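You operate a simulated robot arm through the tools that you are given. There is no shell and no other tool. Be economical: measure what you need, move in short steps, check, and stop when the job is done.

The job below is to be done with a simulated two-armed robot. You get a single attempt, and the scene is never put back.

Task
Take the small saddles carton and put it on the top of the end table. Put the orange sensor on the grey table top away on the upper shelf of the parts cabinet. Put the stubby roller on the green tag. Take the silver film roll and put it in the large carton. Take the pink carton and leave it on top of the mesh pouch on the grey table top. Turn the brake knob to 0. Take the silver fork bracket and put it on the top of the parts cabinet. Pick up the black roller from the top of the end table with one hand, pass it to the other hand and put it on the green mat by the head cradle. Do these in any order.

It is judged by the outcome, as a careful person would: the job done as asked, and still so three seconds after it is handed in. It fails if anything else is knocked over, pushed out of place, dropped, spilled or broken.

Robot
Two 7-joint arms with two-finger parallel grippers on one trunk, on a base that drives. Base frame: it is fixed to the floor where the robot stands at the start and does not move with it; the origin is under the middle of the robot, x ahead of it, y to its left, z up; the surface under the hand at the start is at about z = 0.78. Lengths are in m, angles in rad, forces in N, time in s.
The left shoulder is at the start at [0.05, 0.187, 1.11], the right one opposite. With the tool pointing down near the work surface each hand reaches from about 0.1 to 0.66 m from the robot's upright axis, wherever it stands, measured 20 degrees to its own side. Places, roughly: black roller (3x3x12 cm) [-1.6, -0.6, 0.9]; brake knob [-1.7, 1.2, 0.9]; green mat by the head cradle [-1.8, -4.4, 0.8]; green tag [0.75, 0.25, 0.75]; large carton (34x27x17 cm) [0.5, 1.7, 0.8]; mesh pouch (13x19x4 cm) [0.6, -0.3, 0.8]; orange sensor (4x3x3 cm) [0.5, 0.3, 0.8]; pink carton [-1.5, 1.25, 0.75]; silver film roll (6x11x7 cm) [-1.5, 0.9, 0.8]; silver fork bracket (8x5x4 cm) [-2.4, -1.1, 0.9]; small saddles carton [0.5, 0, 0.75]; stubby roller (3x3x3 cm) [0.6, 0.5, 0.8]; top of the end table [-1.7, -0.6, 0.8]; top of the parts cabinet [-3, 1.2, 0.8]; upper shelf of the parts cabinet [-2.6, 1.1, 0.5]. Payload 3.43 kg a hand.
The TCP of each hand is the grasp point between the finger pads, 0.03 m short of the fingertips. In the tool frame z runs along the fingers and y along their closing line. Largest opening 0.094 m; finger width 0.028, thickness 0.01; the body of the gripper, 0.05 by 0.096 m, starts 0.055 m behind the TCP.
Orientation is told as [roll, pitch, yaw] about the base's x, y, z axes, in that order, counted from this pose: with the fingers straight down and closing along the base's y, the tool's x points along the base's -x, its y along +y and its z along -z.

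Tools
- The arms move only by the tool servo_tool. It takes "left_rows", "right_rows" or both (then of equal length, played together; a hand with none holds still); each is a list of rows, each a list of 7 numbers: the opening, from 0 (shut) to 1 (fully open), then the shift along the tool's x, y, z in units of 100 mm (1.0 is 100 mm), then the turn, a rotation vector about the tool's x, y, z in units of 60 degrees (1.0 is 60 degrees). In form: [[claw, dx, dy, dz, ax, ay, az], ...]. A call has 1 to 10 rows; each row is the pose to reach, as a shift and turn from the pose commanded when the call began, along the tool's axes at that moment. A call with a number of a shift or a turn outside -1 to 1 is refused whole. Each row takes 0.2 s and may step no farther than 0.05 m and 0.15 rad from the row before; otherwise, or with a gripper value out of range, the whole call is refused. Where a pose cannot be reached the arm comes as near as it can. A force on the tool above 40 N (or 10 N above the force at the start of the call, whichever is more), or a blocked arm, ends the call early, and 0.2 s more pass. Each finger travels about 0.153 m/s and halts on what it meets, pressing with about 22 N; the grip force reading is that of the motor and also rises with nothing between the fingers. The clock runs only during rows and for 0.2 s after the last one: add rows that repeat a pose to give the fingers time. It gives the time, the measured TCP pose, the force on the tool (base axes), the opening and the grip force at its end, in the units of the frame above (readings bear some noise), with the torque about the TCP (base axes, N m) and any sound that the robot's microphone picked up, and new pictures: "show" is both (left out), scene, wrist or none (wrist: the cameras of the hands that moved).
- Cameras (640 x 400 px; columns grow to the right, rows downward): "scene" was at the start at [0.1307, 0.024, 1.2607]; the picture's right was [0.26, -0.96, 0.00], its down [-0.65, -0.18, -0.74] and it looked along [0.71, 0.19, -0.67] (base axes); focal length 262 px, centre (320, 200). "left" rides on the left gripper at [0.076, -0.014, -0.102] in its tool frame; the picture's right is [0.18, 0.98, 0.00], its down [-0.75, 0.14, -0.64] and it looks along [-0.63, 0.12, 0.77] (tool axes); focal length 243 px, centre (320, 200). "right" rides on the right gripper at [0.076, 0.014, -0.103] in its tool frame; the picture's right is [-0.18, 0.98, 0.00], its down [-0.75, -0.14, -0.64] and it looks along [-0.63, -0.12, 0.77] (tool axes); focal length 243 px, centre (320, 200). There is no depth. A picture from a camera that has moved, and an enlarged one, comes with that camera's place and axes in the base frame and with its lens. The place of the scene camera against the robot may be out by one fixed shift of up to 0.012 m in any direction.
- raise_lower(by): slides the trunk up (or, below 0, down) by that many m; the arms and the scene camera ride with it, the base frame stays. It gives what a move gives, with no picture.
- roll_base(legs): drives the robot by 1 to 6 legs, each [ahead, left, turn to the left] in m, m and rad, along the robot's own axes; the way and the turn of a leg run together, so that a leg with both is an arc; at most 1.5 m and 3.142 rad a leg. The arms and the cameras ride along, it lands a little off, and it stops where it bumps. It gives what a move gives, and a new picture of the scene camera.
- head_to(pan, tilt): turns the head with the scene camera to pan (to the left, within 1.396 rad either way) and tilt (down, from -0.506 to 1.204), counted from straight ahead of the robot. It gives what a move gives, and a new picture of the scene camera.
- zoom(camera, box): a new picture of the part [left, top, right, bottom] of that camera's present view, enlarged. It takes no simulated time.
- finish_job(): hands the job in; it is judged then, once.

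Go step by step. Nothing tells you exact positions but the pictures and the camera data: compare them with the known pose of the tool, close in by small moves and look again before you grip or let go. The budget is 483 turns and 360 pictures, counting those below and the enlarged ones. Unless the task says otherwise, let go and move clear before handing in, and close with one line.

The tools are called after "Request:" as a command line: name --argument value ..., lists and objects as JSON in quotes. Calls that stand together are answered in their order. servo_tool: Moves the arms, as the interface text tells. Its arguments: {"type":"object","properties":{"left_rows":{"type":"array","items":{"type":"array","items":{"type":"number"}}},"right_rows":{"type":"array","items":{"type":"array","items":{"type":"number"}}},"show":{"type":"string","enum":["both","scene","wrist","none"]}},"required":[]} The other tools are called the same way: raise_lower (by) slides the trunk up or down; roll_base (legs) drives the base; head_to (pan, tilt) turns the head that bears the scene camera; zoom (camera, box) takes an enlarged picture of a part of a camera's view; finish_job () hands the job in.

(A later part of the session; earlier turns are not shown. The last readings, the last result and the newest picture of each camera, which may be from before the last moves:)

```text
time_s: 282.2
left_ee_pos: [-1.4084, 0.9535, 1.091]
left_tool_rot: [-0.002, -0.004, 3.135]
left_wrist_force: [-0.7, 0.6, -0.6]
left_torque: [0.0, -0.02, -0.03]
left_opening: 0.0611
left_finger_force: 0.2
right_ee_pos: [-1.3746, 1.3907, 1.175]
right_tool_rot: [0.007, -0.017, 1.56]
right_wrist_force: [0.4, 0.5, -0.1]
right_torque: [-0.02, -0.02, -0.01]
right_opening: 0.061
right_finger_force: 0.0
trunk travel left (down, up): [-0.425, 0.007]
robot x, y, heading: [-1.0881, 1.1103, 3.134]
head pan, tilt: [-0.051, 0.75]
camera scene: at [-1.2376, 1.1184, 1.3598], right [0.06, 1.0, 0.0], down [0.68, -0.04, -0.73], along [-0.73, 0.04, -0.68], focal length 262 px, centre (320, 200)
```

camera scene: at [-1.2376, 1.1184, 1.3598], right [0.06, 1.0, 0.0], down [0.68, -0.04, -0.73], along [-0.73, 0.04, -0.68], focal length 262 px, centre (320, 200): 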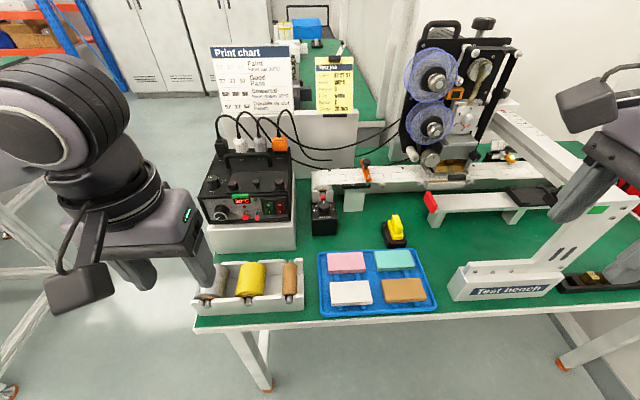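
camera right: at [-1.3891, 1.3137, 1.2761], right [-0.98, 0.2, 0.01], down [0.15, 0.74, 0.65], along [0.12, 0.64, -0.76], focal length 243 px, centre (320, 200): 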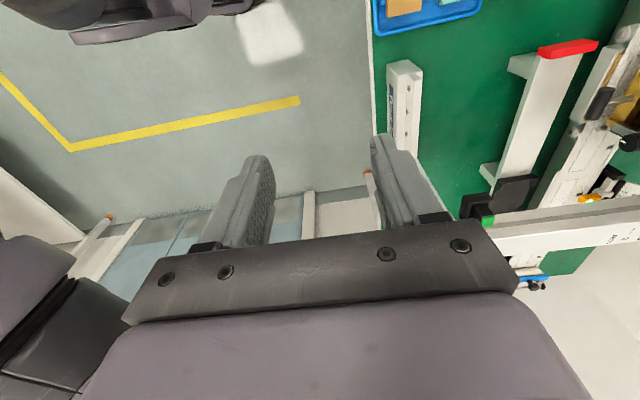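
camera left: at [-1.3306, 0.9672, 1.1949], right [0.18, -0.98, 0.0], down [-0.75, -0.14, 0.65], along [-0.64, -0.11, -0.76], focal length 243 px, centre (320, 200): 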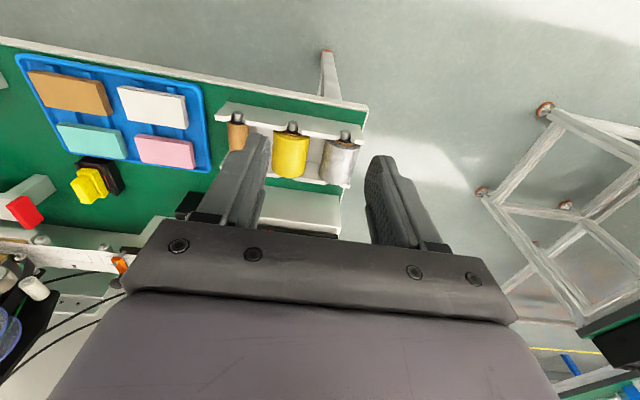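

Triangulating gives this bench at z≈0.775, the pink carton at about [-1.60, 1.20, 0.80] and the knob at about [-1.75, 1.15, 0.865]. I'll lower the trunk again and bring the right hand, turned camera-back, over the knob for a close look.

Request:
raise_lower --by -0.1

Request:
roll_base --legs '[[0.03, 0, 0]]'

Request:
servo_tool --right_rows '[[0.65, 0, 0, 0, 0, 0, -0.14], [0.65, 0, 0.1, 0, 0, 0, -0.28], [0.65, 0.1, 0.3, 0, 0, 0, -0.42], [0.65, 0.2, 0.5, 0, 0, 0, -0.56], [0.65, 0.4, 0.7, 0, 0, 0, -0.7], [0.65, 0.6, 0.9, 0, 0, 0, -0.84], [0.65, 0.9, 1.0, 0, 0, 0, -0.98]]'

```text
time_s: 283.6
left_ee_pos: [-1.4071, 0.9542, 0.993]
left_tool_rot: [-0.003, -0.005, 3.136]
left_wrist_force: [-0.2, -0.3, 0.4]
left_torque: [-0.02, -0.01, -0.05]
left_opening: 0.0609
left_finger_force: 0.0
right_ee_pos: [-1.3747, 1.3911, 1.0733]
right_tool_rot: [0.005, -0.017, 1.557]
right_wrist_force: [-0.3, 0.3, -0.4]
right_torque: [-0.01, -0.01, -0.02]
right_opening: 0.0608
right_finger_force: 0.0
trunk travel left (down, up): [-0.325, 0.107]
robot x, y, heading: [-1.089, 1.1062, 3.134]
head pan, tilt: [-0.051, 0.75]
```

```text
time_s: 284.4
left_ee_pos: [-1.4393, 0.9543, 0.9912]
left_tool_rot: [-0.002, -0.003, 3.136]
left_wrist_force: [-0.1, 0.4, 0.0]
left_torque: [0.02, -0.06, 0.02]
left_opening: 0.061
left_finger_force: 0.1
right_ee_pos: [-1.4063, 1.3909, 1.0742]
right_tool_rot: [0.003, -0.018, 1.559]
right_wrist_force: [0.3, -0.3, -0.9]
right_torque: [-0.01, 0.01, 0.01]
right_opening: 0.0612
right_finger_force: 0.0
trunk travel left (down, up): [-0.325, 0.107]
robot x, y, heading: [-1.1232, 1.1135, 3.133]
head pan, tilt: [-0.051, 0.75]
camera scene: at [-1.2688, 1.1186, 1.2596], right [0.06, 1.0, 0.0], down [0.68, -0.04, -0.73], along [-0.73, 0.04, -0.68], focal length 262 px, centre (320, 200)
```

scene: 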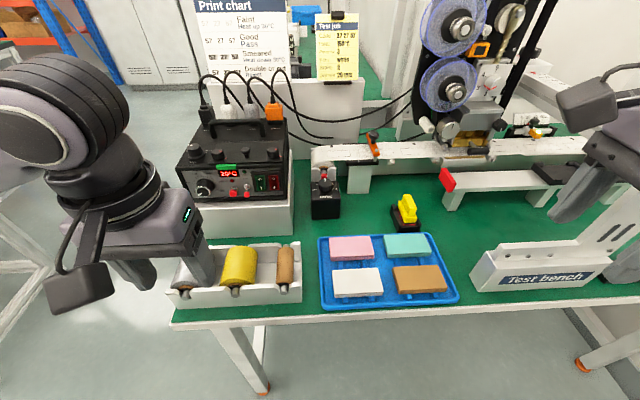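

```text
time_s: 286.0
left_ee_pos: [-1.4388, 0.9531, 0.9924]
left_tool_rot: [-0.003, -0.003, 3.136]
left_wrist_force: [-0.6, -0.5, -0.7]
left_torque: [0.01, -0.01, 0.01]
left_opening: 0.0609
left_finger_force: 0.1
right_ee_pos: [-1.505, 1.3019, 1.0727]
right_tool_rot: [-0.012, -0.013, 2.587]
right_wrist_force: [-0.6, -0.4, -0.1]
right_torque: [-0.01, 0.0, -0.01]
right_opening: 0.0613
right_finger_force: 0.2
trunk travel left (down, up): [-0.325, 0.107]
robot x, y, heading: [-1.1202, 1.1121, 3.131]
head pan, tilt: [-0.051, 0.75]
camera scene: at [-1.2683, 1.1182, 1.2597], right [0.06, 1.0, 0.0], down [0.68, -0.04, -0.73], along [-0.73, 0.04, -0.68], focal length 262 px, centre (320, 200)
camera right: at [-1.4481, 1.2486, 1.1739], right [-0.67, -0.74, -0.01], down [-0.56, 0.51, 0.65], along [-0.48, 0.45, -0.76], focal length 243 px, centre (320, 200)
```

scene: 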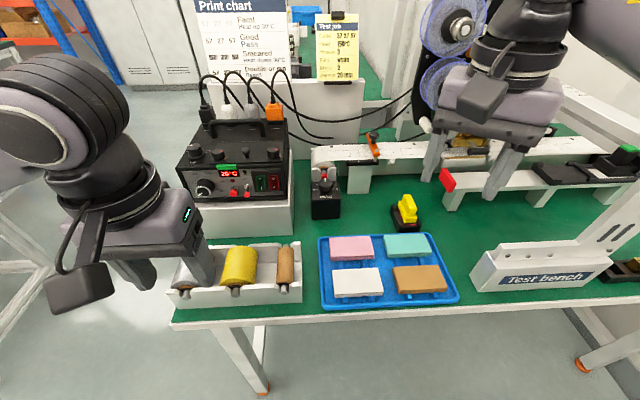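
right: 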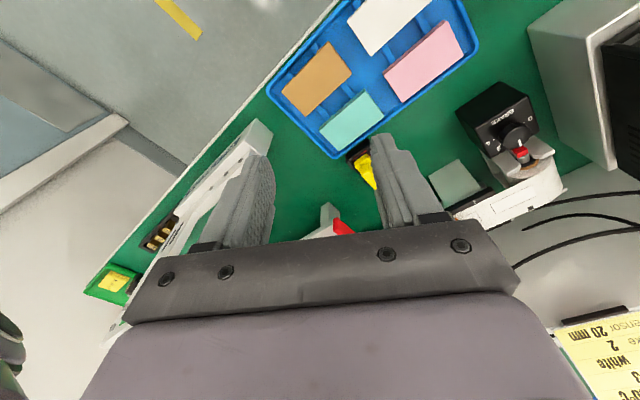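

Request:
zoom --camera "right" --box '[450, 70, 590, 200]'

Request:
zoom --camera "scene" --box '[295, 145, 355, 225]'

```text
3.08 times, centred on (520, 135) of right
camera zoom: at [-1.4481, 1.2486, 1.1739], right [-0.67, -0.74, -0.01], down [-0.56, 0.51, 0.65], along [-0.48, 0.45, -0.76], focal length 746 px, centre (-295, 400)
```

zoom: 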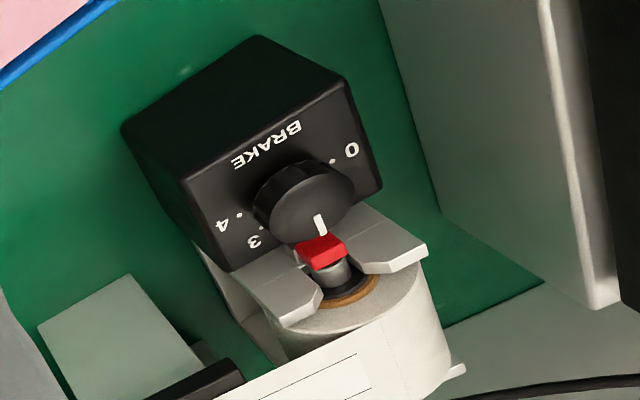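

```text
5.00 times, centred on (325, 185) of scene
camera zoom: at [-1.2683, 1.1182, 1.2597], right [0.06, 1.0, 0.0], down [0.68, -0.04, -0.73], along [-0.73, 0.04, -0.68], focal length 1308 px, centre (295, 275)
```

zoom: 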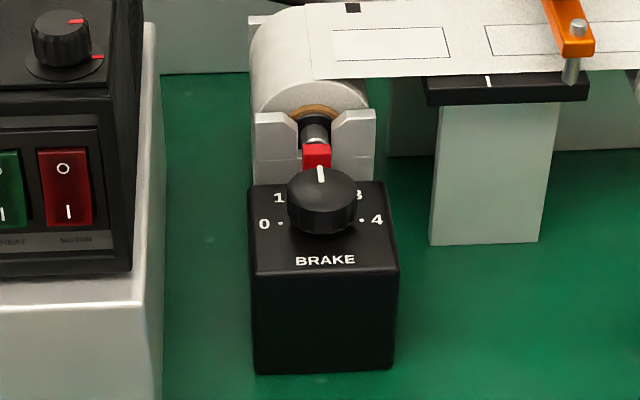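

The knob points away from me (2); "0" is a quarter turn counter-clockwise, to my left. A fork stands close behind it, so I'll turn it in two half-strokes. First, I'll move over it.

Request:
servo_tool --right_rows '[[0.55, -0.2, 0.3, 0, 0, 0, 0], [0.55, -0.4, 0.6, 0, 0, 0, 0], [0.55, -0.6, 1.0, 0, 0, 0, -0.08], [0.55, -0.7, 1.0, 0, 0, 0, -0.155]]' --show "none"

Request:
servo_tool --right_rows '[[0.55, 0, 0.4, 0, 0, 0, 0], [0.55, 0, 0.8, 0.2, 0, 0, 0], [0.55, 0, 1.0, 0.5, 0, 0, 0], [0.55, 0, 1.0, 0.5, 0, 0, 0]]'

```text
time_s: 287.0
left_ee_pos: [-1.4387, 0.9538, 0.9918]
left_tool_rot: [-0.003, -0.003, 3.136]
left_wrist_force: [-0.1, 0.5, 0.0]
left_torque: [0.0, -0.04, 0.02]
left_opening: 0.0612
left_finger_force: 0.2
right_ee_pos: [-1.621, 1.2548, 1.076]
right_tool_rot: [-0.014, -0.01, 2.747]
right_wrist_force: [-0.5, 0.8, -0.3]
right_torque: [0.02, 0.01, -0.01]
right_opening: 0.0521
right_finger_force: 0.1
trunk travel left (down, up): [-0.325, 0.107]
robot x, y, heading: [-1.1194, 1.1117, 3.132]
head pan, tilt: [-0.051, 0.75]
```

```text
time_s: 288.0
left_ee_pos: [-1.4381, 0.9541, 0.9928]
left_tool_rot: [-0.003, -0.005, 3.136]
left_wrist_force: [-0.1, 0.2, 0.5]
left_torque: [-0.03, 0.01, 0.02]
left_opening: 0.0612
left_finger_force: 0.1
right_ee_pos: [-1.6559, 1.1635, 1.0224]
right_tool_rot: [-0.015, -0.009, 2.746]
right_wrist_force: [0.1, 0.7, 0.3]
right_torque: [0.0, -0.03, 0.0]
right_opening: 0.0519
right_finger_force: 0.1
trunk travel left (down, up): [-0.325, 0.107]
robot x, y, heading: [-1.1195, 1.1121, 3.132]
head pan, tilt: [-0.051, 0.75]
camera scene: at [-1.2681, 1.1187, 1.2598], right [0.06, 1.0, 0.0], down [0.68, -0.04, -0.73], along [-0.73, 0.04, -0.68], focal length 262 px, centre (320, 200)
camera right: at [-1.5913, 1.1189, 1.1239], right [-0.55, -0.84, -0.01], down [-0.64, 0.41, 0.65], along [-0.54, 0.36, -0.76], focal length 243 px, centre (320, 200)
```

scene: 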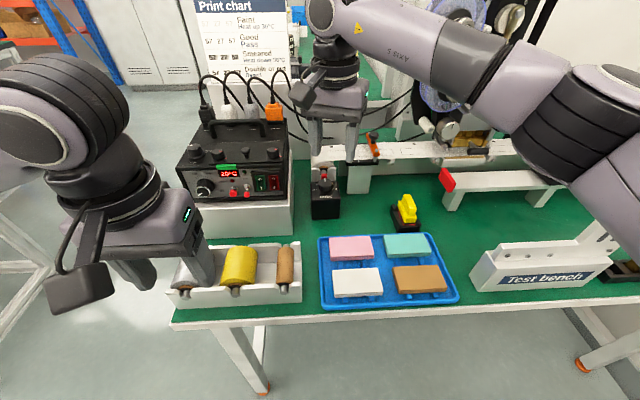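
right: 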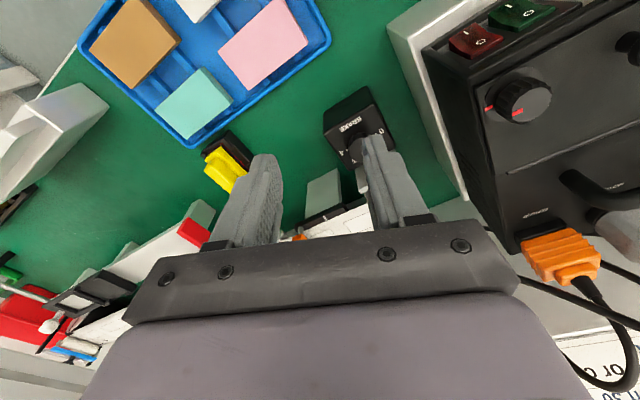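

The knob triangulates to about [-1.757, 1.149, 0.83]. I'll move above it.

Request:
servo_tool --right_rows '[[0.55, -0.4, 0.25, 0, 0, 0, 0], [0.55, -0.8, 0.5, 0, 0, 0, 0], [0.55, -0.86, 0.52, 0, 0, 0, 0], [0.55, -0.86, 0.52, 0, 0, 0, 0]]'

Request:
zoom --camera "right" --box '[240, 60, 420, 220]'

Request:
zoom --camera "scene" --box '[285, 100, 375, 220]'

```text
time_s: 289.0
left_ee_pos: [-1.438, 0.9529, 0.992]
left_tool_rot: [-0.001, -0.003, 3.136]
left_wrist_force: [-0.4, 0.2, -0.6]
left_torque: [-0.01, 0.01, 0.0]
left_opening: 0.0611
left_finger_force: 0.1
right_ee_pos: [-1.7022, 1.1544, 1.0205]
right_tool_rot: [-0.014, -0.011, 2.747]
right_wrist_force: [-0.7, -1.0, 0.4]
right_torque: [0.01, 0.01, 0.03]
right_opening: 0.0516
right_finger_force: 0.0
right hand out of reach, approached as far as the arm can: row 2, 3, 4
trunk travel left (down, up): [-0.325, 0.107]
robot x, y, heading: [-1.1201, 1.1127, 3.137]
head pan, tilt: [-0.051, 0.75]
camera scene: at [-1.2681, 1.1186, 1.2598], right [0.06, 1.0, 0.0], down [0.68, -0.04, -0.73], along [-0.73, 0.04, -0.68], focal length 262 px, centre (320, 200)
camera right: at [-1.6373, 1.11, 1.1215], right [-0.55, -0.84, -0.01], down [-0.64, 0.41, 0.65], along [-0.54, 0.36, -0.76], focal length 243 px, centre (320, 200)
```

scene: 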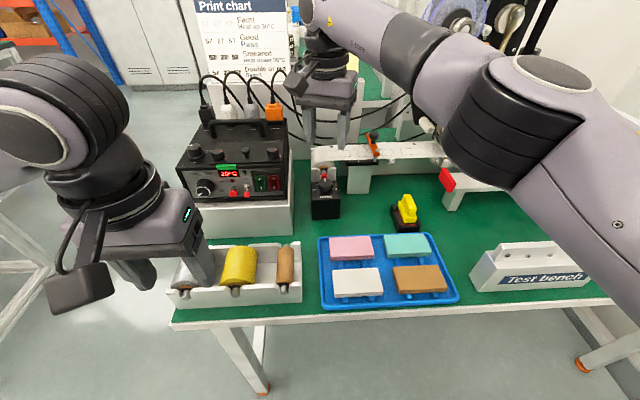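
right: 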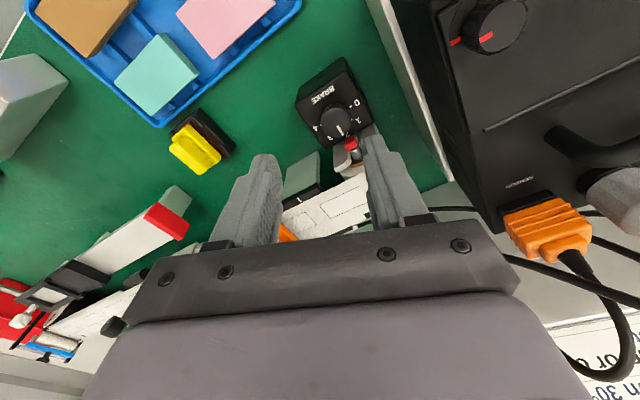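

```text
2.50 times, centred on (330, 140) of right
camera zoom: at [-1.6373, 1.11, 1.1215], right [-0.55, -0.84, -0.01], down [-0.64, 0.41, 0.65], along [-0.54, 0.36, -0.76], focal length 606 px, centre (295, 350)
```

zoom: 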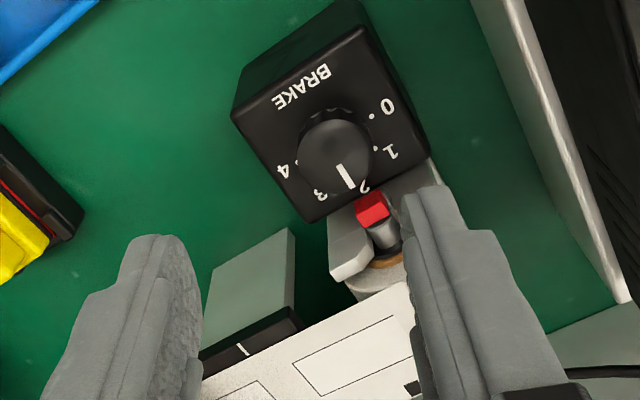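

```text
3.33 times, centred on (330, 160) of scene
camera zoom: at [-1.2681, 1.1186, 1.2598], right [0.06, 1.0, 0.0], down [0.68, -0.04, -0.73], along [-0.73, 0.04, -0.68], focal length 872 px, centre (287, 333)
```

zoom: 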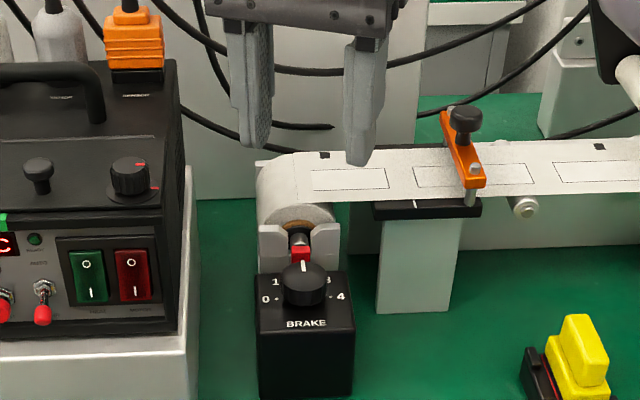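

I'm at the reach limit, so I'll draw the hand back, shift the base left so the knob lies to the right arm's own side, and come in again.

Request:
servo_tool --right_rows '[[0.55, 0.3, -0.1, -0.1, 0, 0, 0], [0.55, 0.7, -0.3, -0.3, 0, 0, 0], [0.55, 1.0, -0.4, -0.5, 0, 0, 0]]' --show "none"

Request:
servo_tool --right_rows '[[0.55, 0.4, -0.1, -0.1, 0, 0, 0], [0.55, 0.8, -0.3, -0.3, 0, 0, 0], [0.55, 1.0, -0.4, -0.3, 0, 0, 0]]' --show "none"

Request:
roll_base --legs '[[0, 0.17, 0]]'

```text
time_s: 289.8
left_ee_pos: [-1.4386, 0.9538, 0.9917]
left_tool_rot: [-0.002, -0.005, 3.137]
left_wrist_force: [0.2, 0.3, -0.5]
left_torque: [-0.04, -0.01, 0.01]
left_opening: 0.0612
left_finger_force: 0.0
right_ee_pos: [-1.5948, 1.1575, 1.071]
right_tool_rot: [-0.013, -0.01, 2.744]
right_wrist_force: [-0.2, -0.4, -0.4]
right_torque: [0.03, -0.01, 0.0]
right_opening: 0.0518
right_finger_force: 0.1
trunk travel left (down, up): [-0.325, 0.107]
robot x, y, heading: [-1.1184, 1.1105, 3.135]
head pan, tilt: [-0.051, 0.75]
```

```text
time_s: 290.6
left_ee_pos: [-1.4377, 0.9538, 0.9907]
left_tool_rot: [-0.002, -0.003, 3.135]
left_wrist_force: [-0.6, 0.5, -0.2]
left_torque: [0.02, 0.02, 0.01]
left_opening: 0.0611
left_finger_force: 0.1
right_ee_pos: [-1.4851, 1.1527, 1.1013]
right_tool_rot: [-0.013, -0.01, 2.748]
right_wrist_force: [-0.7, 0.5, -0.1]
right_torque: [0.0, 0.0, -0.01]
right_opening: 0.0516
right_finger_force: 0.0
trunk travel left (down, up): [-0.325, 0.107]
robot x, y, heading: [-1.1198, 1.1114, 3.138]
head pan, tilt: [-0.051, 0.75]
```

```text
time_s: 292.7
left_ee_pos: [-1.4401, 0.7847, 0.9918]
left_tool_rot: [-0.002, -0.003, 3.136]
left_wrist_force: [0.1, -0.3, -0.5]
left_torque: [-0.01, 0.03, -0.01]
left_opening: 0.0612
left_finger_force: 0.1
right_ee_pos: [-1.488, 0.9854, 1.1018]
right_tool_rot: [-0.012, -0.01, 2.747]
right_wrist_force: [0.5, -0.3, -0.5]
right_torque: [0.01, -0.01, -0.03]
right_opening: 0.0517
right_finger_force: 0.1
trunk travel left (down, up): [-0.325, 0.107]
robot x, y, heading: [-1.1212, 0.9398, 3.137]
head pan, tilt: [-0.051, 0.75]
camera scene: at [-1.2695, 0.9504, 1.2598], right [0.06, 1.0, 0.0], down [0.68, -0.04, -0.73], along [-0.73, 0.04, -0.68], focal length 262 px, centre (320, 200)
```

scene: 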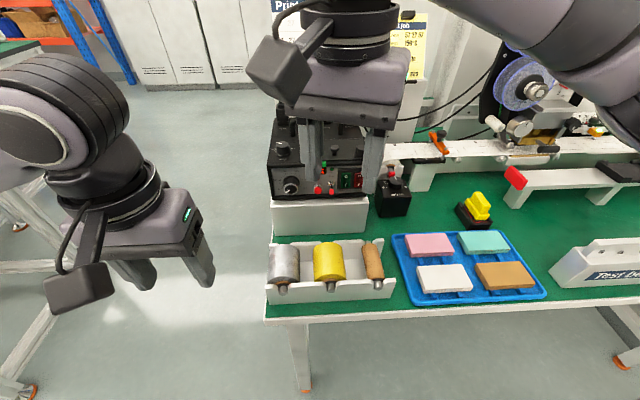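

Request:
servo_tool --right_rows '[[0.55, -0.2, -0.4, 0, 0, 0, 0], [0.55, -0.4, -0.8, 0, 0, 0, 0], [0.55, -0.66, -1.0, 0, 0, 0, 0]]' --show "none"

Request:
servo_tool --right_rows '[[0.55, -0.4, 0.07, 0, 0, 0, 0], [0.55, -0.8, 0.15, 0, 0, 0, 0], [0.55, -1.0, 0.2, 0.2, 0, 0, 0]]' --show "none"

Request:
servo_tool --right_rows '[[0.55, -0.4, 0.07, 0.2, 0, 0, 0], [0.55, -0.8, 0.15, 0.5, 0, 0, 0], [0.55, -1.0, 0.15, 0.8, 0, 0, 0], [0.55, -1.0, 0.15, 0.8, 0, 0, 0]]'

Request:
zoom --camera "right" --box '[240, 60, 420, 220]'

```text
time_s: 293.5
left_ee_pos: [-1.4395, 0.786, 0.9921]
left_tool_rot: [-0.003, -0.003, 3.135]
left_wrist_force: [0.3, 0.5, 0.6]
left_torque: [0.03, -0.01, 0.06]
left_opening: 0.061
left_finger_force: 0.0
right_ee_pos: [-1.5086, 1.1031, 1.1023]
right_tool_rot: [-0.014, -0.009, 2.748]
right_wrist_force: [-0.1, 0.6, -0.4]
right_torque: [0.0, -0.01, 0.01]
right_opening: 0.0518
right_finger_force: 0.2
trunk travel left (down, up): [-0.325, 0.107]
robot x, y, heading: [-1.1189, 0.9407, 3.13]
head pan, tilt: [-0.051, 0.75]
```

```text
time_s: 294.3
left_ee_pos: [-1.4396, 0.7862, 0.9917]
left_tool_rot: [-0.004, -0.003, 3.135]
left_wrist_force: [-0.3, -0.7, -0.5]
left_torque: [0.0, 0.0, 0.02]
left_opening: 0.0612
left_finger_force: 0.0
right_ee_pos: [-1.6076, 1.123, 1.0837]
right_tool_rot: [-0.013, -0.011, 2.748]
right_wrist_force: [0.6, -0.4, 0.6]
right_torque: [0.01, 0.02, 0.0]
right_opening: 0.0517
right_finger_force: 0.1
trunk travel left (down, up): [-0.325, 0.107]
robot x, y, heading: [-1.1228, 0.9428, 3.138]
head pan, tilt: [-0.051, 0.75]
```

```text
refused: row 2 steps farther than a row can; nothing moved
```

```text
2.50 times, centred on (330, 140) of right
camera zoom: at [-1.5434, 1.0779, 1.1855], right [-0.55, -0.84, -0.01], down [-0.64, 0.41, 0.65], along [-0.54, 0.36, -0.76], focal length 606 px, centre (295, 350)
```

zoom: 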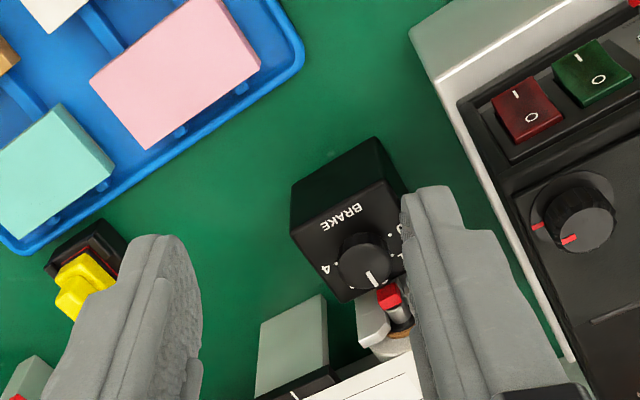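

Request:
servo_tool --right_rows '[[0.55, -0.4, 0.05, 0.1, 0, 0, 0], [0.55, -0.75, 0.1, 0.3, 0, 0, 0], [0.55, -1.0, 0.15, 0.6, 0, 0, 0], [0.55, -1.0, 0.15, 0.6, 0, 0, 0]]' --show "none"

Request:
servo_tool --right_rows '[[0.55, -0.2, 0.03, 0, 0, 0, 0], [0.55, -0.4, 0.06, 0.1, 0, 0, 0], [0.55, -0.4, 0.06, 0.5, 0, 0, 0], [0.55, -0.4, 0.06, 0.5, 0, 0, 0]]'

Request:
zoom --camera "right" --box '[240, 60, 420, 220]'

```text
time_s: 295.3
left_ee_pos: [-1.4398, 0.785, 0.9924]
left_tool_rot: [-0.001, -0.005, 3.137]
left_wrist_force: [0.5, 0.5, 0.2]
left_torque: [0.0, 0.0, 0.03]
left_opening: 0.0612
left_finger_force: 0.1
right_ee_pos: [-1.7082, 1.1512, 1.0236]
right_tool_rot: [-0.013, -0.011, 2.746]
right_wrist_force: [-0.6, 0.5, 0.8]
right_torque: [0.0, -0.01, -0.05]
right_opening: 0.052
right_finger_force: 0.0
trunk travel left (down, up): [-0.325, 0.107]
robot x, y, heading: [-1.12, 0.9421, 3.127]
head pan, tilt: [-0.051, 0.75]
```

```text
time_s: 296.3
left_ee_pos: [-1.4386, 0.7855, 0.9924]
left_tool_rot: [-0.001, -0.005, 3.136]
left_wrist_force: [-0.3, 0.5, -0.3]
left_torque: [0.01, 0.0, -0.01]
left_opening: 0.0611
left_finger_force: 0.2
right_ee_pos: [-1.7481, 1.1595, 0.9768]
right_tool_rot: [-0.014, -0.012, 2.749]
right_wrist_force: [-1.2, 0.5, -0.5]
right_torque: [-0.01, -0.01, 0.04]
right_opening: 0.052
right_finger_force: 0.0
trunk travel left (down, up): [-0.325, 0.107]
robot x, y, heading: [-1.1198, 0.9411, 3.132]
head pan, tilt: [-0.051, 0.75]
camera scene: at [-1.2694, 0.9504, 1.2598], right [0.06, 1.0, 0.0], down [0.68, -0.04, -0.73], along [-0.73, 0.04, -0.68], focal length 262 px, centre (320, 200)
camera right: at [-1.6836, 1.115, 1.0781], right [-0.55, -0.84, -0.01], down [-0.64, 0.41, 0.65], along [-0.54, 0.36, -0.76], focal length 243 px, centre (320, 200)
```

scene: 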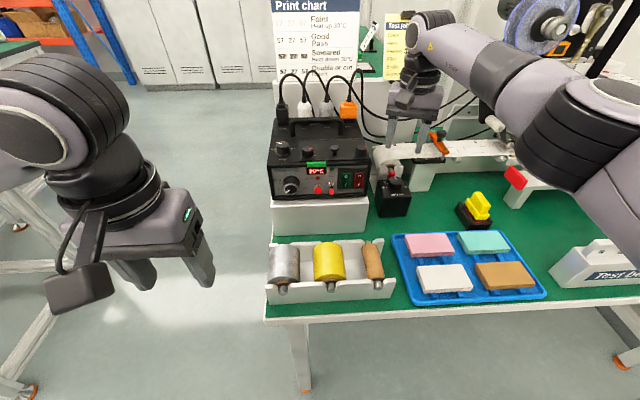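
right: 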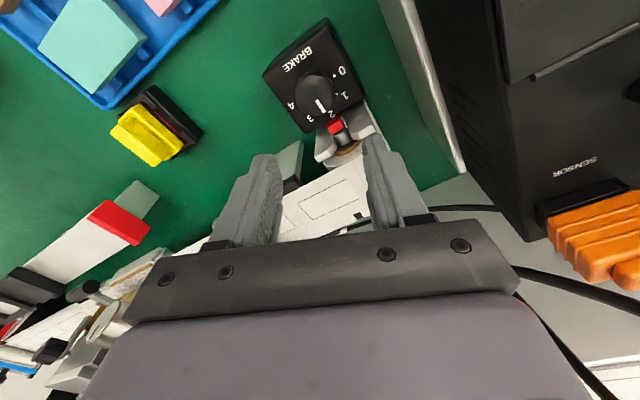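

```text
2.50 times, centred on (330, 140) of right
camera zoom: at [-1.6836, 1.115, 1.0781], right [-0.55, -0.84, -0.01], down [-0.64, 0.41, 0.65], along [-0.54, 0.36, -0.76], focal length 606 px, centre (295, 350)
```

zoom: 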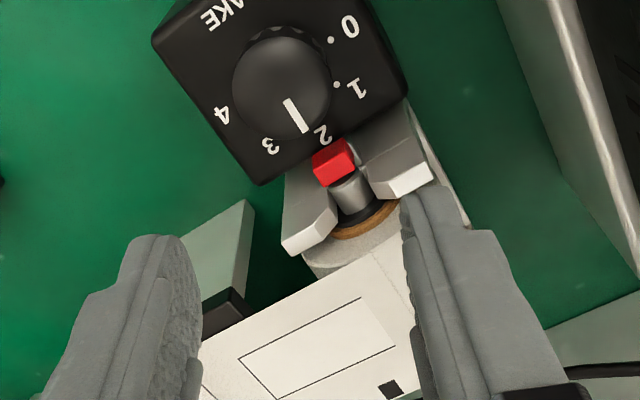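

The knob is about 37 mm wide at [-1.742, 1.161], top near 0.84. I'll centre over it and lower to just above.

Request:
servo_tool --right_rows '[[0.5, 0.05, -0.04, 0.3, 0, 0, 0], [0.5, 0.05, -0.04, 0.7, 0, 0, 0], [0.5, 0.05, -0.04, 0.95, 0, 0, 0], [0.5, 0.05, -0.04, 0.95, 0, 0, 0]]'

Request:
zoom --camera "right" --box '[220, 60, 420, 220]'

Request:
zoom --camera "scene" --box '[355, 110, 455, 230]'

```text
time_s: 297.3
left_ee_pos: [-1.44, 0.7851, 0.9918]
left_tool_rot: [-0.001, -0.003, 3.136]
left_wrist_force: [-0.3, 0.6, -0.6]
left_torque: [0.03, 0.01, -0.02]
left_opening: 0.0611
left_finger_force: 0.1
right_ee_pos: [-1.7415, 1.1623, 0.8813]
right_tool_rot: [-0.013, -0.012, 2.747]
right_wrist_force: [0.5, 0.3, 0.0]
right_torque: [0.03, 0.0, 0.0]
right_opening: 0.0471
right_finger_force: 0.1
trunk travel left (down, up): [-0.325, 0.107]
robot x, y, heading: [-1.1177, 0.9455, 3.137]
head pan, tilt: [-0.051, 0.75]
camera scene: at [-1.2695, 0.9506, 1.2598], right [0.06, 1.0, 0.0], down [0.68, -0.04, -0.73], along [-0.73, 0.04, -0.68], focal length 262 px, centre (320, 200)
camera right: at [-1.6757, 1.1178, 0.9824], right [-0.55, -0.84, -0.01], down [-0.64, 0.41, 0.65], along [-0.54, 0.36, -0.76], focal length 243 px, centre (320, 200)
```

scene: 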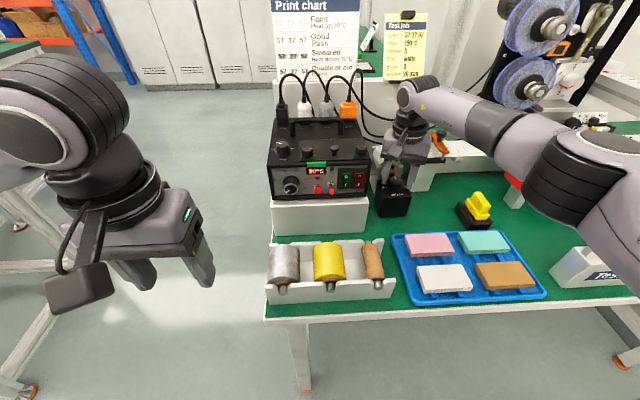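
right: 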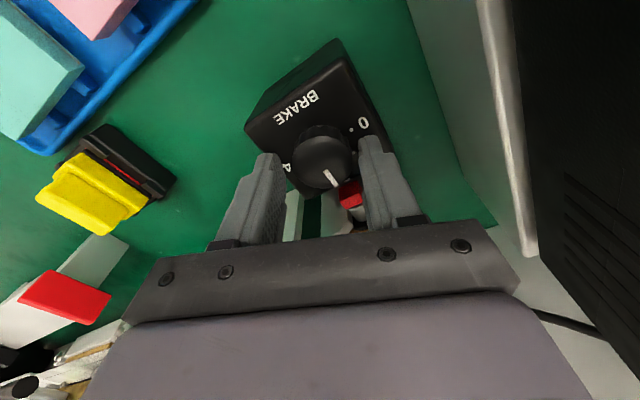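

```text
2.50 times, centred on (320, 140) of right
camera zoom: at [-1.6757, 1.1178, 0.9824], right [-0.55, -0.84, -0.01], down [-0.64, 0.41, 0.65], along [-0.54, 0.36, -0.76], focal length 606 px, centre (320, 350)
```

zoom: 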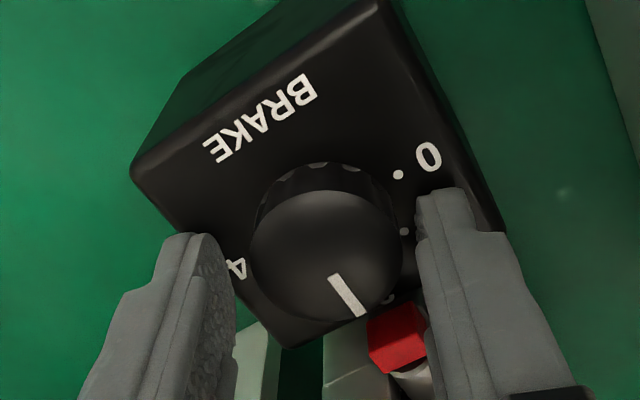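

```text
3.33 times, centred on (405, 170) of scene
camera zoom: at [-1.2695, 0.9506, 1.2598], right [0.06, 1.0, 0.0], down [0.68, -0.04, -0.73], along [-0.73, 0.04, -0.68], focal length 872 px, centre (37, 300)
```

zoom: 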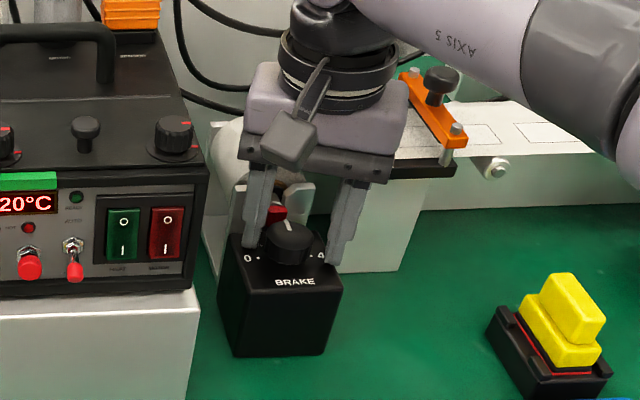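

The fingertips already reach beside the knob. I'll make a small correction, lower 4 mm and close on it.

Request:
servo_tool --right_rows '[[0.5, 0.04, 0, 0.02, 0, 0, 0], [0.5, 0.04, 0, 0.04, 0, 0, 0], [0.2, 0.04, 0, 0.04, 0, 0, 0], [0.2, 0.04, 0, 0.04, 0, 0, 0], [0.2, 0.04, 0, 0.04, 0, 0, 0]]'

Request:
zoom --camera "right" --box '[220, 60, 420, 220]'

```text
time_s: 298.5
left_ee_pos: [-1.4393, 0.7841, 0.9926]
left_tool_rot: [-0.003, -0.004, 3.138]
left_wrist_force: [0.3, -1.3, -0.5]
left_torque: [0.02, -0.03, 0.03]
left_opening: 0.0612
left_finger_force: 0.0
right_ee_pos: [-1.7389, 1.1584, 0.8808]
right_tool_rot: [-0.01, -0.016, 2.749]
right_wrist_force: [-13.7, -8.1, 21.7]
right_torque: [-1.46, -0.34, 0.04]
right_opening: 0.0328
right_finger_force: 45.0
trunk travel left (down, up): [-0.325, 0.107]
robot x, y, heading: [-1.119, 0.9427, 3.135]
head pan, tilt: [-0.051, 0.75]
camera scene: at [-1.2688, 0.9493, 1.26], right [0.06, 1.0, 0.0], down [0.68, -0.04, -0.73], along [-0.73, 0.04, -0.68], focal length 262 px, centre (320, 200)
camera right: at [-1.6737, 1.1147, 0.9817], right [-0.55, -0.84, -0.01], down [-0.63, 0.41, 0.66], along [-0.55, 0.36, -0.76], focal length 243 px, centre (320, 200)
```

scene: 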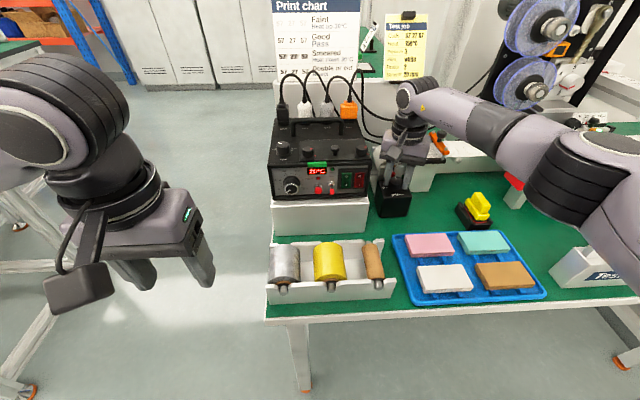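
right: 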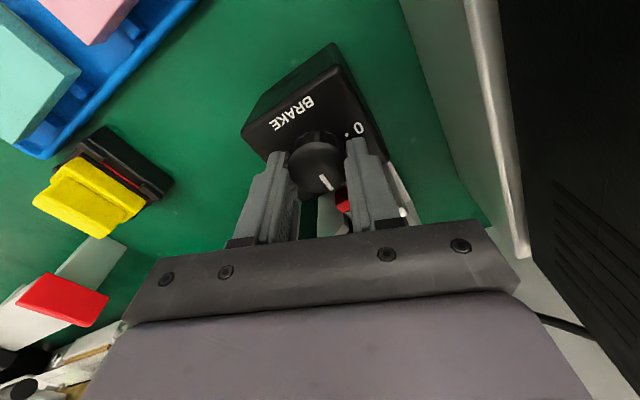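

```text
2.50 times, centred on (320, 140) of right
camera zoom: at [-1.6737, 1.1147, 0.9817], right [-0.55, -0.84, -0.01], down [-0.63, 0.41, 0.66], along [-0.55, 0.36, -0.76], focal length 606 px, centre (320, 350)
```

zoom: 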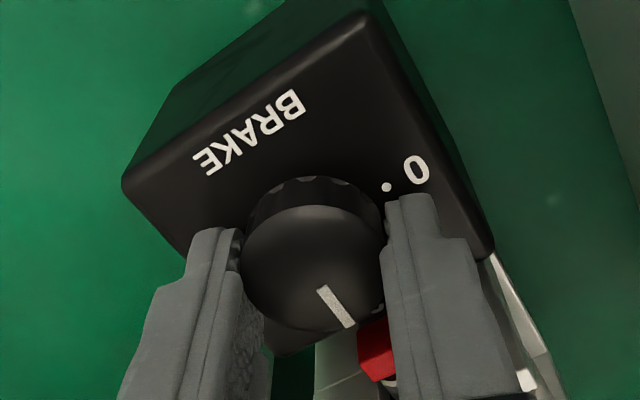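

The knob is gripped (33 mm). I'll relieve the downward press slightly and turn 45° counter-clockwise.

Request:
servo_tool --right_rows '[[0.2, 0, 0, -0.03, 0, 0, 0], [0.2, 0, 0, -0.03, 0, 0, -0.125], [0.2, 0, 0, -0.03, 0, 0, -0.25], [0.2, 0, 0, -0.03, 0, 0, -0.375], [0.2, 0, 0, -0.03, 0, 0, -0.5], [0.2, 0, 0, -0.03, 0, 0, -0.625], [0.2, 0, 0, -0.03, 0, 0, -0.75], [0.2, 0, 0, -0.03, 0, 0, -0.75]]'

Request:
zoom --camera "right" --box '[220, 60, 420, 220]'

Request:
zoom --camera "scene" --box '[355, 110, 455, 230]'

```text
time_s: 300.3
left_ee_pos: [-1.4402, 0.784, 0.9933]
left_tool_rot: [-0.004, -0.006, 3.138]
left_wrist_force: [-0.3, 0.1, -0.3]
left_torque: [-0.01, -0.01, 0.02]
left_opening: 0.061
left_finger_force: 0.1
right_ee_pos: [-1.739, 1.1554, 0.8801]
right_tool_rot: [-0.013, -0.005, -2.943]
right_wrist_force: [-7.7, -22.9, 10.5]
right_torque: [-0.88, 0.68, -0.12]
right_opening: 0.0322
right_finger_force: 45.0
right hand out of reach, approached as far as the arm can: row 6, 7, 8
trunk travel left (down, up): [-0.325, 0.107]
robot x, y, heading: [-1.1226, 0.9485, 3.129]
head pan, tilt: [-0.051, 0.75]
camera scene: at [-1.2692, 0.9481, 1.2598], right [0.06, 1.0, 0.0], down [0.68, -0.04, -0.73], along [-0.73, 0.04, -0.68], focal length 262 px, centre (320, 200)
camera right: at [-1.6619, 1.1553, 0.9825], right [0.01, -1.0, -0.01], down [-0.76, -0.02, 0.65], along [-0.65, 0.0, -0.76], focal length 243 px, centre (320, 200)
```

scene: 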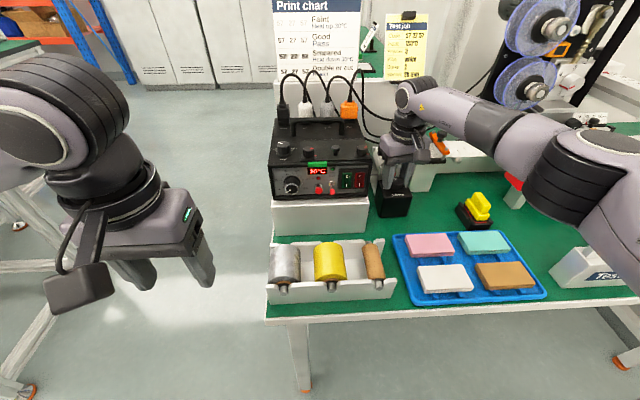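
right: 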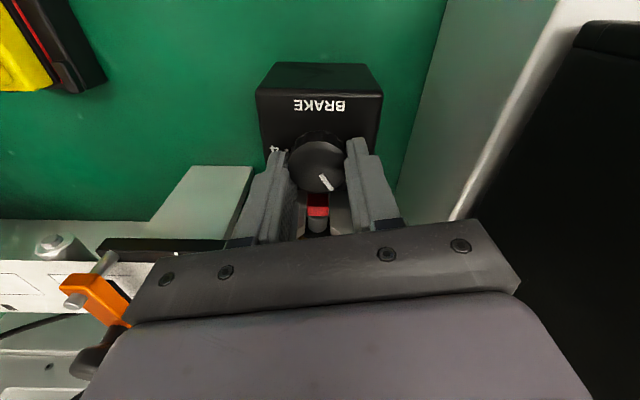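

```text
2.50 times, centred on (320, 140) of right
camera zoom: at [-1.6619, 1.1553, 0.9825], right [0.01, -1.0, -0.01], down [-0.76, -0.02, 0.65], along [-0.65, 0.0, -0.76], focal length 606 px, centre (320, 350)
```

zoom: 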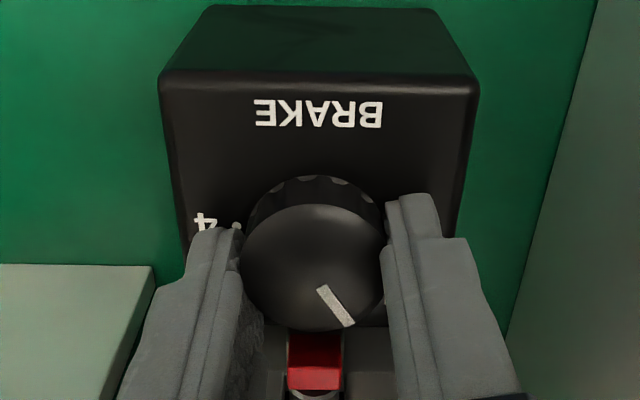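

```text
3.33 times, centred on (405, 170) of scene
camera zoom: at [-1.2692, 0.9481, 1.2598], right [0.06, 1.0, 0.0], down [0.68, -0.04, -0.73], along [-0.73, 0.04, -0.68], focal length 872 px, centre (37, 300)
```

zoom: 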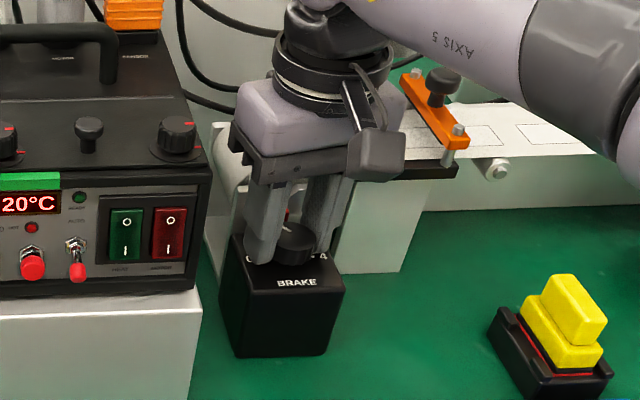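

The knob turns with the gripper: about 34° so far, up to the wrist's limit. I'll release, swing back, grip again and continue.

Request:
servo_tool --right_rows '[[0.5, 0, 0, -0.02, 0, 0, 0.1], [0.5, 0, 0, -0.02, 0, 0, 0.2], [0.5, 0, 0, -0.02, 0, 0, 0.33], [0.5, 0, 0, -0.02, 0, 0, 0.46], [0.5, 0, 0, -0.02, 0, 0, 0.6], [0.5, 0, 0, -0.02, 0, 0, 0.74], [0.5, 0, 0, -0.02, 0, 0, 0.74]]'

Request:
zoom --camera "right" --box '[220, 60, 420, 220]'

```text
time_s: 301.9
left_ee_pos: [-1.4392, 0.7857, 0.992]
left_tool_rot: [-0.002, -0.002, 3.135]
left_wrist_force: [0.1, 0.1, 0.8]
left_torque: [-0.03, 0.0, 0.0]
left_opening: 0.0612
left_finger_force: 0.1
right_ee_pos: [-1.7384, 1.16, 0.8814]
right_tool_rot: [-0.011, -0.013, 2.558]
right_wrist_force: [0.1, -0.4, 0.8]
right_torque: [0.02, 0.01, -0.03]
right_opening: 0.0467
right_finger_force: 0.0
trunk travel left (down, up): [-0.325, 0.107]
robot x, y, heading: [-1.1219, 0.9433, 3.132]
head pan, tilt: [-0.051, 0.75]
camera scene: at [-1.2695, 0.9506, 1.2597], right [0.06, 1.0, 0.0], down [0.68, -0.04, -0.73], along [-0.73, 0.04, -0.68], focal length 262 px, centre (320, 200)
camera right: at [-1.6826, 1.1045, 0.9827], right [-0.69, -0.72, -0.01], down [-0.55, 0.52, 0.65], along [-0.47, 0.46, -0.76], focal length 243 px, centre (320, 200)
```

scene: 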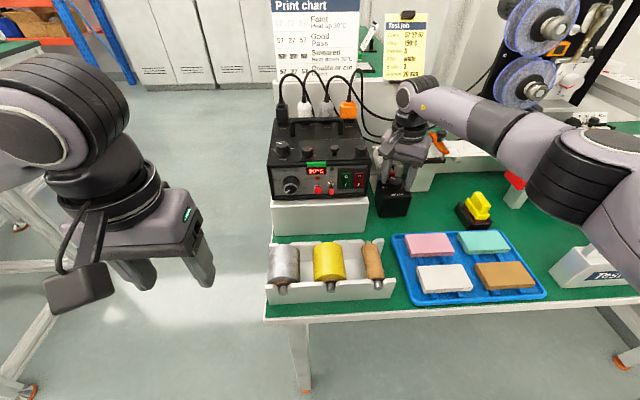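
right: 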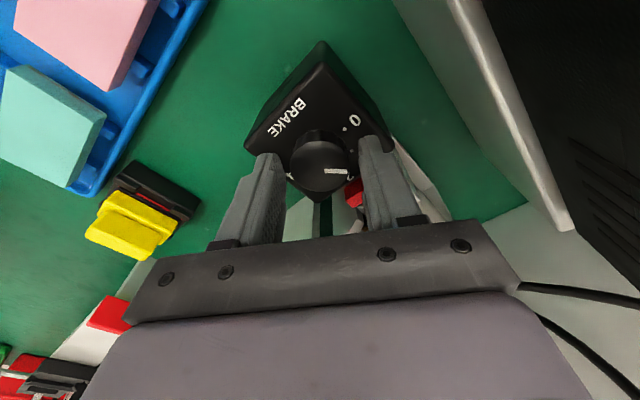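

```text
2.50 times, centred on (320, 140) of right
camera zoom: at [-1.6826, 1.1045, 0.9827], right [-0.69, -0.72, -0.01], down [-0.55, 0.52, 0.65], along [-0.47, 0.46, -0.76], focal length 606 px, centre (320, 350)
```

zoom: 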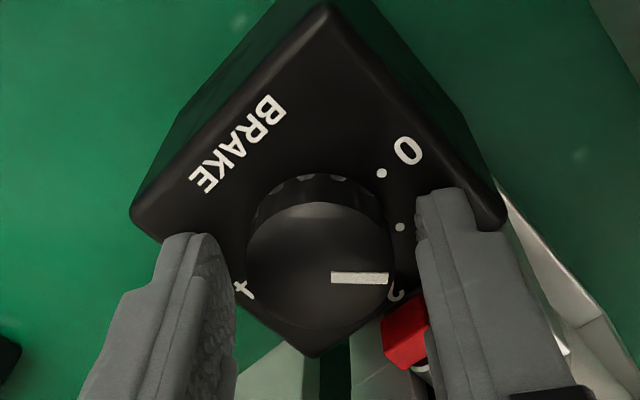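

Request:
servo_tool --right_rows '[[0.2, 0, 0, 0, 0, 0, 0], [0.2, 0, 0, 0, 0, 0, 0], [0.2, 0, 0, 0, 0, 0, -0.125], [0.2, 0, 0, 0, 0, 0, -0.25], [0.2, 0, 0, 0, 0, 0, -0.375], [0.2, 0, 0, 0, 0, 0, -0.5], [0.2, 0, 0, 0, 0, 0, -0.625], [0.2, 0, 0, 0, 0, 0, -0.73], [0.2, 0, 0, 0, 0, 0, -0.73]]' --show "none"

Request:
servo_tool --right_rows '[[0.5, 0, 0, -0.02, 0, 0, 0.0], [0.5, 0, 0, -0.02, 0, 0, 0.1], [0.5, 0, 0, -0.02, 0, 0, 0.2], [0.5, 0, 0, -0.02, 0, 0, 0.33], [0.5, 0, 0, -0.02, 0, 0, 0.46], [0.5, 0, 0, -0.02, 0, 0, 0.56], [0.5, 0, 0, -0.02, 0, 0, 0.56]]'

Request:
zoom --camera "right" --box '[220, 60, 420, 220]'

```text
time_s: 303.9
left_ee_pos: [-1.4409, 0.7836, 0.9921]
left_tool_rot: [-0.002, -0.006, 3.138]
left_wrist_force: [0.0, 0.2, 0.3]
left_torque: [0.02, -0.01, 0.01]
left_opening: 0.0611
left_finger_force: 0.1
right_ee_pos: [-1.7386, 1.1557, 0.8812]
right_tool_rot: [-0.011, -0.002, -2.949]
right_wrist_force: [-3.2, -23.2, -4.3]
right_torque: [-0.81, 0.62, -0.07]
right_opening: 0.0327
right_finger_force: 45.1
trunk travel left (down, up): [-0.325, 0.107]
robot x, y, heading: [-1.1184, 0.9425, 3.133]
head pan, tilt: [-0.051, 0.75]
```

```text
time_s: 305.5
left_ee_pos: [-1.4394, 0.7855, 0.9921]
left_tool_rot: [-0.001, -0.004, 3.136]
left_wrist_force: [0.4, -0.2, -0.2]
left_torque: [-0.02, 0.0, 0.0]
left_opening: 0.061
left_finger_force: 0.0
right_ee_pos: [-1.7394, 1.1604, 0.8822]
right_tool_rot: [-0.014, -0.01, 2.74]
right_wrist_force: [-0.2, 0.2, -0.5]
right_torque: [-0.03, -0.02, -0.01]
right_opening: 0.0469
right_finger_force: 0.1
trunk travel left (down, up): [-0.325, 0.107]
robot x, y, heading: [-1.1256, 0.9434, 3.132]
head pan, tilt: [-0.051, 0.75]
camera scene: at [-1.2695, 0.9506, 1.2598], right [0.06, 1.0, 0.0], down [0.68, -0.04, -0.73], along [-0.73, 0.04, -0.68], focal length 262 px, centre (320, 200)
camera right: at [-1.6743, 1.1151, 0.9848], right [-0.56, -0.83, -0.01], down [-0.63, 0.42, 0.65], along [-0.54, 0.37, -0.76], focal length 243 px, centre (320, 200)
```

scene: 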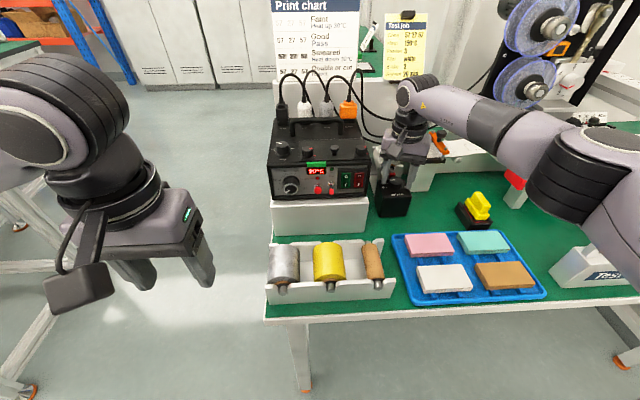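
right: 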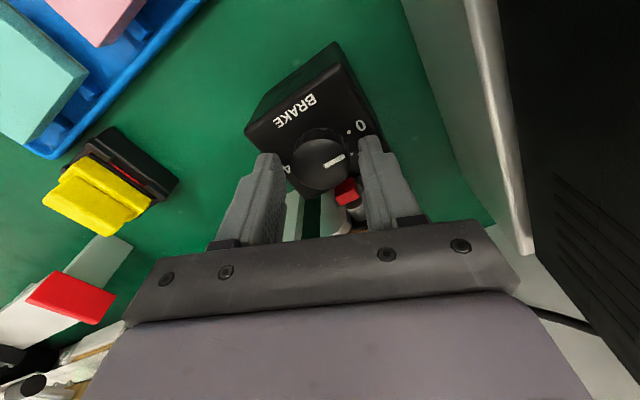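

```text
2.50 times, centred on (320, 140) of right
camera zoom: at [-1.6743, 1.1151, 0.9848], right [-0.56, -0.83, -0.01], down [-0.63, 0.42, 0.65], along [-0.54, 0.37, -0.76], focal length 606 px, centre (320, 350)
```

zoom: 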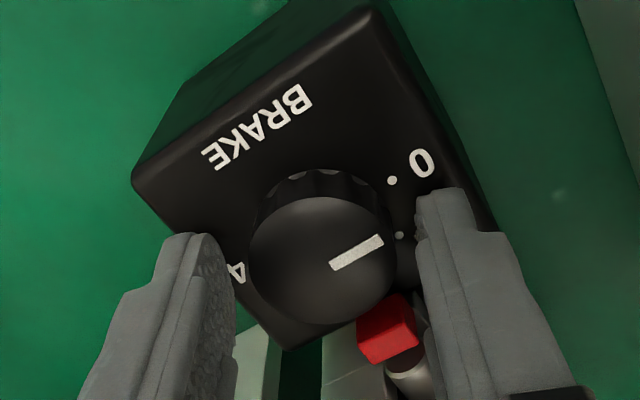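

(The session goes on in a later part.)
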